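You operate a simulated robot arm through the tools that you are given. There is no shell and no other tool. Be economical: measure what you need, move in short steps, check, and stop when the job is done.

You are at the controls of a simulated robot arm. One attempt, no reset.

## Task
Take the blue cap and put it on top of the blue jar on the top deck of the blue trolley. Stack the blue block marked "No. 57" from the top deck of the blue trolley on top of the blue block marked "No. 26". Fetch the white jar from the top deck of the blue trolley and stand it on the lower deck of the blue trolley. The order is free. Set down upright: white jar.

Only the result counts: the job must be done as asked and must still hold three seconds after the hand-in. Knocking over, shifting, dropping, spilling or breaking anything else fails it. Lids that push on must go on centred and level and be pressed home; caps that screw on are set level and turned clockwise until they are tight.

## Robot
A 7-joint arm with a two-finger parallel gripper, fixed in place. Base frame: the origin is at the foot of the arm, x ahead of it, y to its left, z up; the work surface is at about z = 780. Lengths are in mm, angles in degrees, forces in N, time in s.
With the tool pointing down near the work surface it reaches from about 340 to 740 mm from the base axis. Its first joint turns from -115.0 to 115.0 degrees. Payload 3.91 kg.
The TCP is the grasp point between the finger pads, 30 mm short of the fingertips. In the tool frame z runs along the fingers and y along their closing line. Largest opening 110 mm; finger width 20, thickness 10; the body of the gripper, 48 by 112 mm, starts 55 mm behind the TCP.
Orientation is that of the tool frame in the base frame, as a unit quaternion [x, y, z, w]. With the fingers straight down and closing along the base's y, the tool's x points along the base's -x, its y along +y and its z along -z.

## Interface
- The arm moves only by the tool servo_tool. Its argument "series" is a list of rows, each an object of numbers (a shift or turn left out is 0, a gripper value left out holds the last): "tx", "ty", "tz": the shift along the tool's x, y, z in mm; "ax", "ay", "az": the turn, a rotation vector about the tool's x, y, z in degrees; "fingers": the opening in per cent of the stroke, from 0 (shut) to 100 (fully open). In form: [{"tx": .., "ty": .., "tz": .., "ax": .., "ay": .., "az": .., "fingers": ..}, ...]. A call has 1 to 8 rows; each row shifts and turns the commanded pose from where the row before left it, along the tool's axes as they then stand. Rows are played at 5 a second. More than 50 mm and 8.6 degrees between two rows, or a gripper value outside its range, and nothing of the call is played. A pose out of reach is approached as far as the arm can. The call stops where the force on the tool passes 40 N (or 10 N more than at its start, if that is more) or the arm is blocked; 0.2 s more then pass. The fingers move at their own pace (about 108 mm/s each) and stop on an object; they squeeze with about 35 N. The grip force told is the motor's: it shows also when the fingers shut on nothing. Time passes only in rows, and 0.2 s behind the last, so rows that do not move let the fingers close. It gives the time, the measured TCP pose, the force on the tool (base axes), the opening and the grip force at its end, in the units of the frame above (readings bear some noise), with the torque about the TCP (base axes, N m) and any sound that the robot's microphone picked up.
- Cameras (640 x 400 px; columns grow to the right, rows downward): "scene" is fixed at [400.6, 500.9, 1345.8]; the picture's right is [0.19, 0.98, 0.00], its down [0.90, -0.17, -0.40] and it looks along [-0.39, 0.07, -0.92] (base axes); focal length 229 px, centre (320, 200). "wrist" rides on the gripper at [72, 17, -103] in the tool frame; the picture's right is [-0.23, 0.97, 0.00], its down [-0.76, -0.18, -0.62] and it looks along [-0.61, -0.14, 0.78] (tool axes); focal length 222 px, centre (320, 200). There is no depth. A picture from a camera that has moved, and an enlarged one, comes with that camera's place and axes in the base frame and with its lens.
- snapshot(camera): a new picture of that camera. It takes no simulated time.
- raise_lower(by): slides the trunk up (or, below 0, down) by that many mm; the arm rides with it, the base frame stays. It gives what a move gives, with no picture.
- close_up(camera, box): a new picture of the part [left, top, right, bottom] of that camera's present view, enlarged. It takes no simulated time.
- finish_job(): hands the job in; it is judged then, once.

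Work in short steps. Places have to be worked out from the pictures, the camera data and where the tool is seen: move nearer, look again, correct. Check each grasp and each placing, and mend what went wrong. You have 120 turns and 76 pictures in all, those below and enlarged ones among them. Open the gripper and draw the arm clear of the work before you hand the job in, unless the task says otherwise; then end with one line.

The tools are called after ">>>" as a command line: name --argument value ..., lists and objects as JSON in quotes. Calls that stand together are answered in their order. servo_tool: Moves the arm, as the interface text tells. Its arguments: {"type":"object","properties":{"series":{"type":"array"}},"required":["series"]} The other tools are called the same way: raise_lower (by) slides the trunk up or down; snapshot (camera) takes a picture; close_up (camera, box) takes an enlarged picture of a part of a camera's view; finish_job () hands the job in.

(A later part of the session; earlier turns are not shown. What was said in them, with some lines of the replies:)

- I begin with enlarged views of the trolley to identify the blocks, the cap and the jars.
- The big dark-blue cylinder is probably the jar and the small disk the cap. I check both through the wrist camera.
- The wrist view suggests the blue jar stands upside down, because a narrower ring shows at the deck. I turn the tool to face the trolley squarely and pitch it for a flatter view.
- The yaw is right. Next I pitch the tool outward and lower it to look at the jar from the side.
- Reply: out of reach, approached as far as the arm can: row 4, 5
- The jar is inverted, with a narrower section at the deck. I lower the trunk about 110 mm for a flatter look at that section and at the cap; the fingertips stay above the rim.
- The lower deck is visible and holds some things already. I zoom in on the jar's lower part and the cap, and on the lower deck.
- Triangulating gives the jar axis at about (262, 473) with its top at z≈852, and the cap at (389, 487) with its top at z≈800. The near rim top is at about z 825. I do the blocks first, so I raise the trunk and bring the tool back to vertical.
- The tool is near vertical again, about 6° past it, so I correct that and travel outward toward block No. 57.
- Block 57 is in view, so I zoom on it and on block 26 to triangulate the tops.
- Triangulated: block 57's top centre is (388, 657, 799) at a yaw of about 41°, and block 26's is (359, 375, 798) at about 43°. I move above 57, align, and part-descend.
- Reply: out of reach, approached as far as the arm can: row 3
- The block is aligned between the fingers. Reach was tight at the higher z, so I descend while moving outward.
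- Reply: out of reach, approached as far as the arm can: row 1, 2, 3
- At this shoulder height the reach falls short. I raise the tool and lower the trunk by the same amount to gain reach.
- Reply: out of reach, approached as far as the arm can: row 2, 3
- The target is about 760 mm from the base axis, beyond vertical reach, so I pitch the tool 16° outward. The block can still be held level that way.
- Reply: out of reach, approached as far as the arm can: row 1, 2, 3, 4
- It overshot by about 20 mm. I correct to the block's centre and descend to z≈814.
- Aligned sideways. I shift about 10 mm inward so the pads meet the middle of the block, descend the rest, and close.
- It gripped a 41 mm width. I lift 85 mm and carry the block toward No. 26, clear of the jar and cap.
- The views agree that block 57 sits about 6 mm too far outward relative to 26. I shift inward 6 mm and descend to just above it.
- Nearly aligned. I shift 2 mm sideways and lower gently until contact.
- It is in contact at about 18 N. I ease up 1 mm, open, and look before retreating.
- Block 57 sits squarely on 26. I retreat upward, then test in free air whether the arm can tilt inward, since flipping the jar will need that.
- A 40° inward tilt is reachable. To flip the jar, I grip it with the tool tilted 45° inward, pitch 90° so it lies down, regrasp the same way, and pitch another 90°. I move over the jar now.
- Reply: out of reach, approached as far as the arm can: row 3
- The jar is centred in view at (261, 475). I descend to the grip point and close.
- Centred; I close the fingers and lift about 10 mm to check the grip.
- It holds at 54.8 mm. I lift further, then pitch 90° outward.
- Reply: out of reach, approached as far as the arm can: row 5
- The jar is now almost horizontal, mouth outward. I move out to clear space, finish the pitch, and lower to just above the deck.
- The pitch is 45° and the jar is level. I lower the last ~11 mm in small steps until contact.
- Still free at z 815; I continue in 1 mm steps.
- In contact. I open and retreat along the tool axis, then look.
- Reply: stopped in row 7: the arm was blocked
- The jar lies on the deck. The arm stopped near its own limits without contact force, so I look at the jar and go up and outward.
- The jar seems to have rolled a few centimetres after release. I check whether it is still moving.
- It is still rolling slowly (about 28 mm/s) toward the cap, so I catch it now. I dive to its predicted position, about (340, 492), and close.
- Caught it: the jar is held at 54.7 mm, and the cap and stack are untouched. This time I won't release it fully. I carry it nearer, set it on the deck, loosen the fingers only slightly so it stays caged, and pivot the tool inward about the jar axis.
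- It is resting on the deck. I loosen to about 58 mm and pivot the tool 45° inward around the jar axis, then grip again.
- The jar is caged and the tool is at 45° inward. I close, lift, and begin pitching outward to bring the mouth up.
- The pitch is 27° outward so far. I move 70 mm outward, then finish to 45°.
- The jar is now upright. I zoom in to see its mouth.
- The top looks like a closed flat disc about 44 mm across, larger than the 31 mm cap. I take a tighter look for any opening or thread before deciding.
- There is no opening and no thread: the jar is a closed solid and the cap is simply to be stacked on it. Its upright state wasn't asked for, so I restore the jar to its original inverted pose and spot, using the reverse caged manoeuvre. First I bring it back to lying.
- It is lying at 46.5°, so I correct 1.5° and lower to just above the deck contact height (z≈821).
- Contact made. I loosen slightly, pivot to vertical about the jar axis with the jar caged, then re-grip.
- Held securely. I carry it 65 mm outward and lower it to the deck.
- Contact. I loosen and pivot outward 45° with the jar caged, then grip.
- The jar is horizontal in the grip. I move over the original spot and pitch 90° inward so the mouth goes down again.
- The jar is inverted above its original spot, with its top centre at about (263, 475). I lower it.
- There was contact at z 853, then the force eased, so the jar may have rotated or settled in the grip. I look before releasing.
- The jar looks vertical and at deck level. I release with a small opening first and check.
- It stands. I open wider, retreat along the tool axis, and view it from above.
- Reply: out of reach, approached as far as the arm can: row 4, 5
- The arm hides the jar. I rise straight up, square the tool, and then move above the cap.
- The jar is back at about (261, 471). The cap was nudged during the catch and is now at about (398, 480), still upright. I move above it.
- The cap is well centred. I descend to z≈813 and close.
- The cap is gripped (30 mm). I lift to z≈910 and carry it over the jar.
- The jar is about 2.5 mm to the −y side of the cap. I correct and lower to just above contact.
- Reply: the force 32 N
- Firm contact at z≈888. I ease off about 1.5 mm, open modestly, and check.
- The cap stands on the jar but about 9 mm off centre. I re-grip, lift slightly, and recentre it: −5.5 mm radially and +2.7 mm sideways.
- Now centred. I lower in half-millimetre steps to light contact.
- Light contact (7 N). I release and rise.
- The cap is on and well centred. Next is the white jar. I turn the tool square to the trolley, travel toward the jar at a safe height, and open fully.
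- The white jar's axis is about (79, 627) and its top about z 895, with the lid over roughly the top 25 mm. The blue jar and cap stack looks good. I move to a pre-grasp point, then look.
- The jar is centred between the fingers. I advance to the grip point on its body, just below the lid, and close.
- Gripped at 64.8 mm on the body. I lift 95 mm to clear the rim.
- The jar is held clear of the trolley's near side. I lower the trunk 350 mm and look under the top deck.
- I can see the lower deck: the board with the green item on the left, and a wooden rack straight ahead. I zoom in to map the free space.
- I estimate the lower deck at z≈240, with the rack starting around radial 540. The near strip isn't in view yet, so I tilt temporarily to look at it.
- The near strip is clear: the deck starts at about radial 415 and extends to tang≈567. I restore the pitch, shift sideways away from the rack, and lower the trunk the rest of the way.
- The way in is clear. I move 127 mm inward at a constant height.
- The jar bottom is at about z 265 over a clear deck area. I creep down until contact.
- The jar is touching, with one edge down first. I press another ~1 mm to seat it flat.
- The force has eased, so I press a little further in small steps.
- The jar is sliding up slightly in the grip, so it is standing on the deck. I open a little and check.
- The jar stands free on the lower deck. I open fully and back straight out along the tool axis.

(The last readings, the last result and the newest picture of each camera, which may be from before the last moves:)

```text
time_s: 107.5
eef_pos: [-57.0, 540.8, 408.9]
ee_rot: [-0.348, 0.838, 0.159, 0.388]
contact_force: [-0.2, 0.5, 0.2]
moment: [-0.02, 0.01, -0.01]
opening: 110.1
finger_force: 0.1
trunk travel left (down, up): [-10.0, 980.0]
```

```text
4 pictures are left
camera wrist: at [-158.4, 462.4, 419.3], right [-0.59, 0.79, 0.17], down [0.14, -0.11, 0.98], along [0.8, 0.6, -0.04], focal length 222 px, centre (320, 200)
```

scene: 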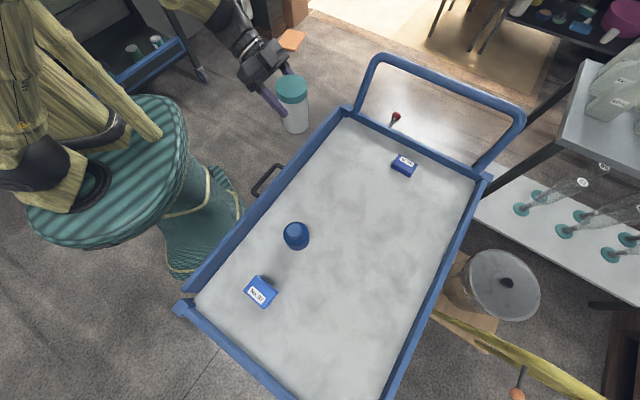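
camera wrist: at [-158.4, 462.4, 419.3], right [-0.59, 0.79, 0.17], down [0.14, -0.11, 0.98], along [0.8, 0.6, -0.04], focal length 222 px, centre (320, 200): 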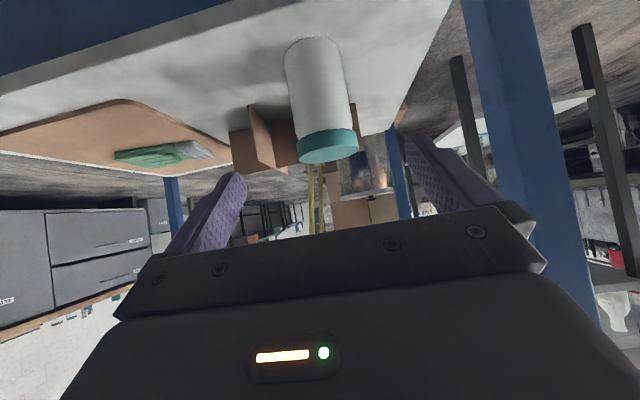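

The white jar stands upright on the lower deck. I back out a bit more and raise the trunk above the trolley.

>>> servo_tool --series '[{"tx": 10, "tz": -12}, {}]'

>>> raise_lower --by 600

>>> snapshot --camera "scene"

>>> close_up --camera "scene" --box '[220, 200, 360, 320]'

```text
time_s: 108.1
eef_pos: [-70.4, 528.5, 408.9]
ee_rot: [-0.348, 0.838, 0.16, 0.389]
contact_force: [0.7, -0.1, -0.2]
moment: [-0.02, 0.0, -0.03]
opening: 109.8
finger_force: 0.1
trunk travel left (down, up): [-10.0, 980.0]
```

```text
refused: 600 is not a number from -400 to 400
```

```text
3 pictures are left
```

scene: 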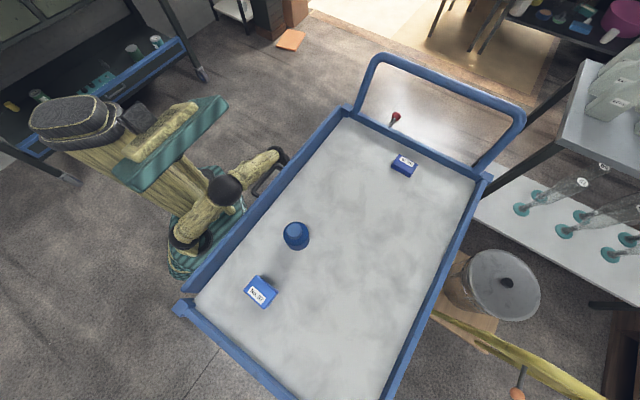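

```text
3.33 times, centred on (290, 260) of scene
camera zoom: at [400.6, 500.9, 1345.8], right [0.19, 0.98, 0.0], down [0.9, -0.17, -0.4], along [-0.39, 0.07, -0.92], focal length 763 px, centre (420, 0)
```

zoom: 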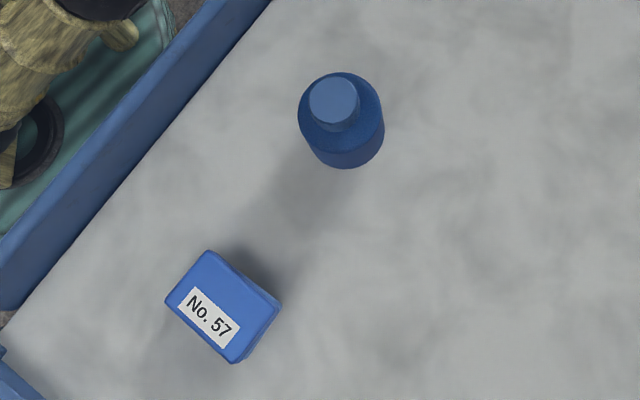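

The stacks are fine. The way up is farther from the trolley's handle than the way down was, so I raise in two allowed steps.

>>> raise_lower --by 300

>>> raise_lower --by 350

>>> snapshot --camera "scene"

```text
time_s: 111.1
eef_pos: [-68.3, 529.9, 708.2]
ee_rot: [-0.347, 0.838, 0.16, 0.389]
contact_force: [-0.5, 0.5, 0.0]
moment: [0.01, -0.01, 0.0]
opening: 110.1
finger_force: 0.1
trunk travel left (down, up): [-310.0, 680.0]
```

```text
time_s: 114.5
eef_pos: [-68.9, 529.2, 1058.8]
ee_rot: [-0.348, 0.838, 0.159, 0.389]
contact_force: [-0.9, 0.4, -1.0]
moment: [0.0, -0.02, 0.04]
opening: 110.1
finger_force: 0.0
trunk travel left (down, up): [-660.0, 330.0]
```

```text
1 pictures are left
```

scene: 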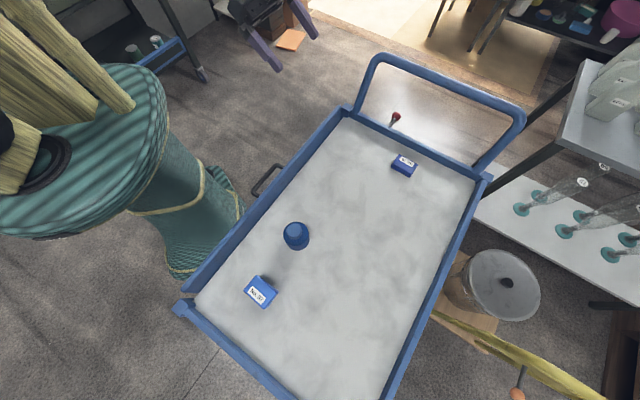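

The arm is clear, the gripper is open, and all three placements are holding, so I hand the job in.

>>> finish_job

```text
The job is handed in.
```

I handed the job in: the blue cap is on top of the blue jar (stood upside down as I found it), block No. 57 is stacked on No. 26, and the white jar stands upright on the lower deck. The blue jar and cap were moved along the way: I turned the jar over and put it back within a few mm of its spot, and it rolled while lying loose, so the cap was nudged about 12 mm.
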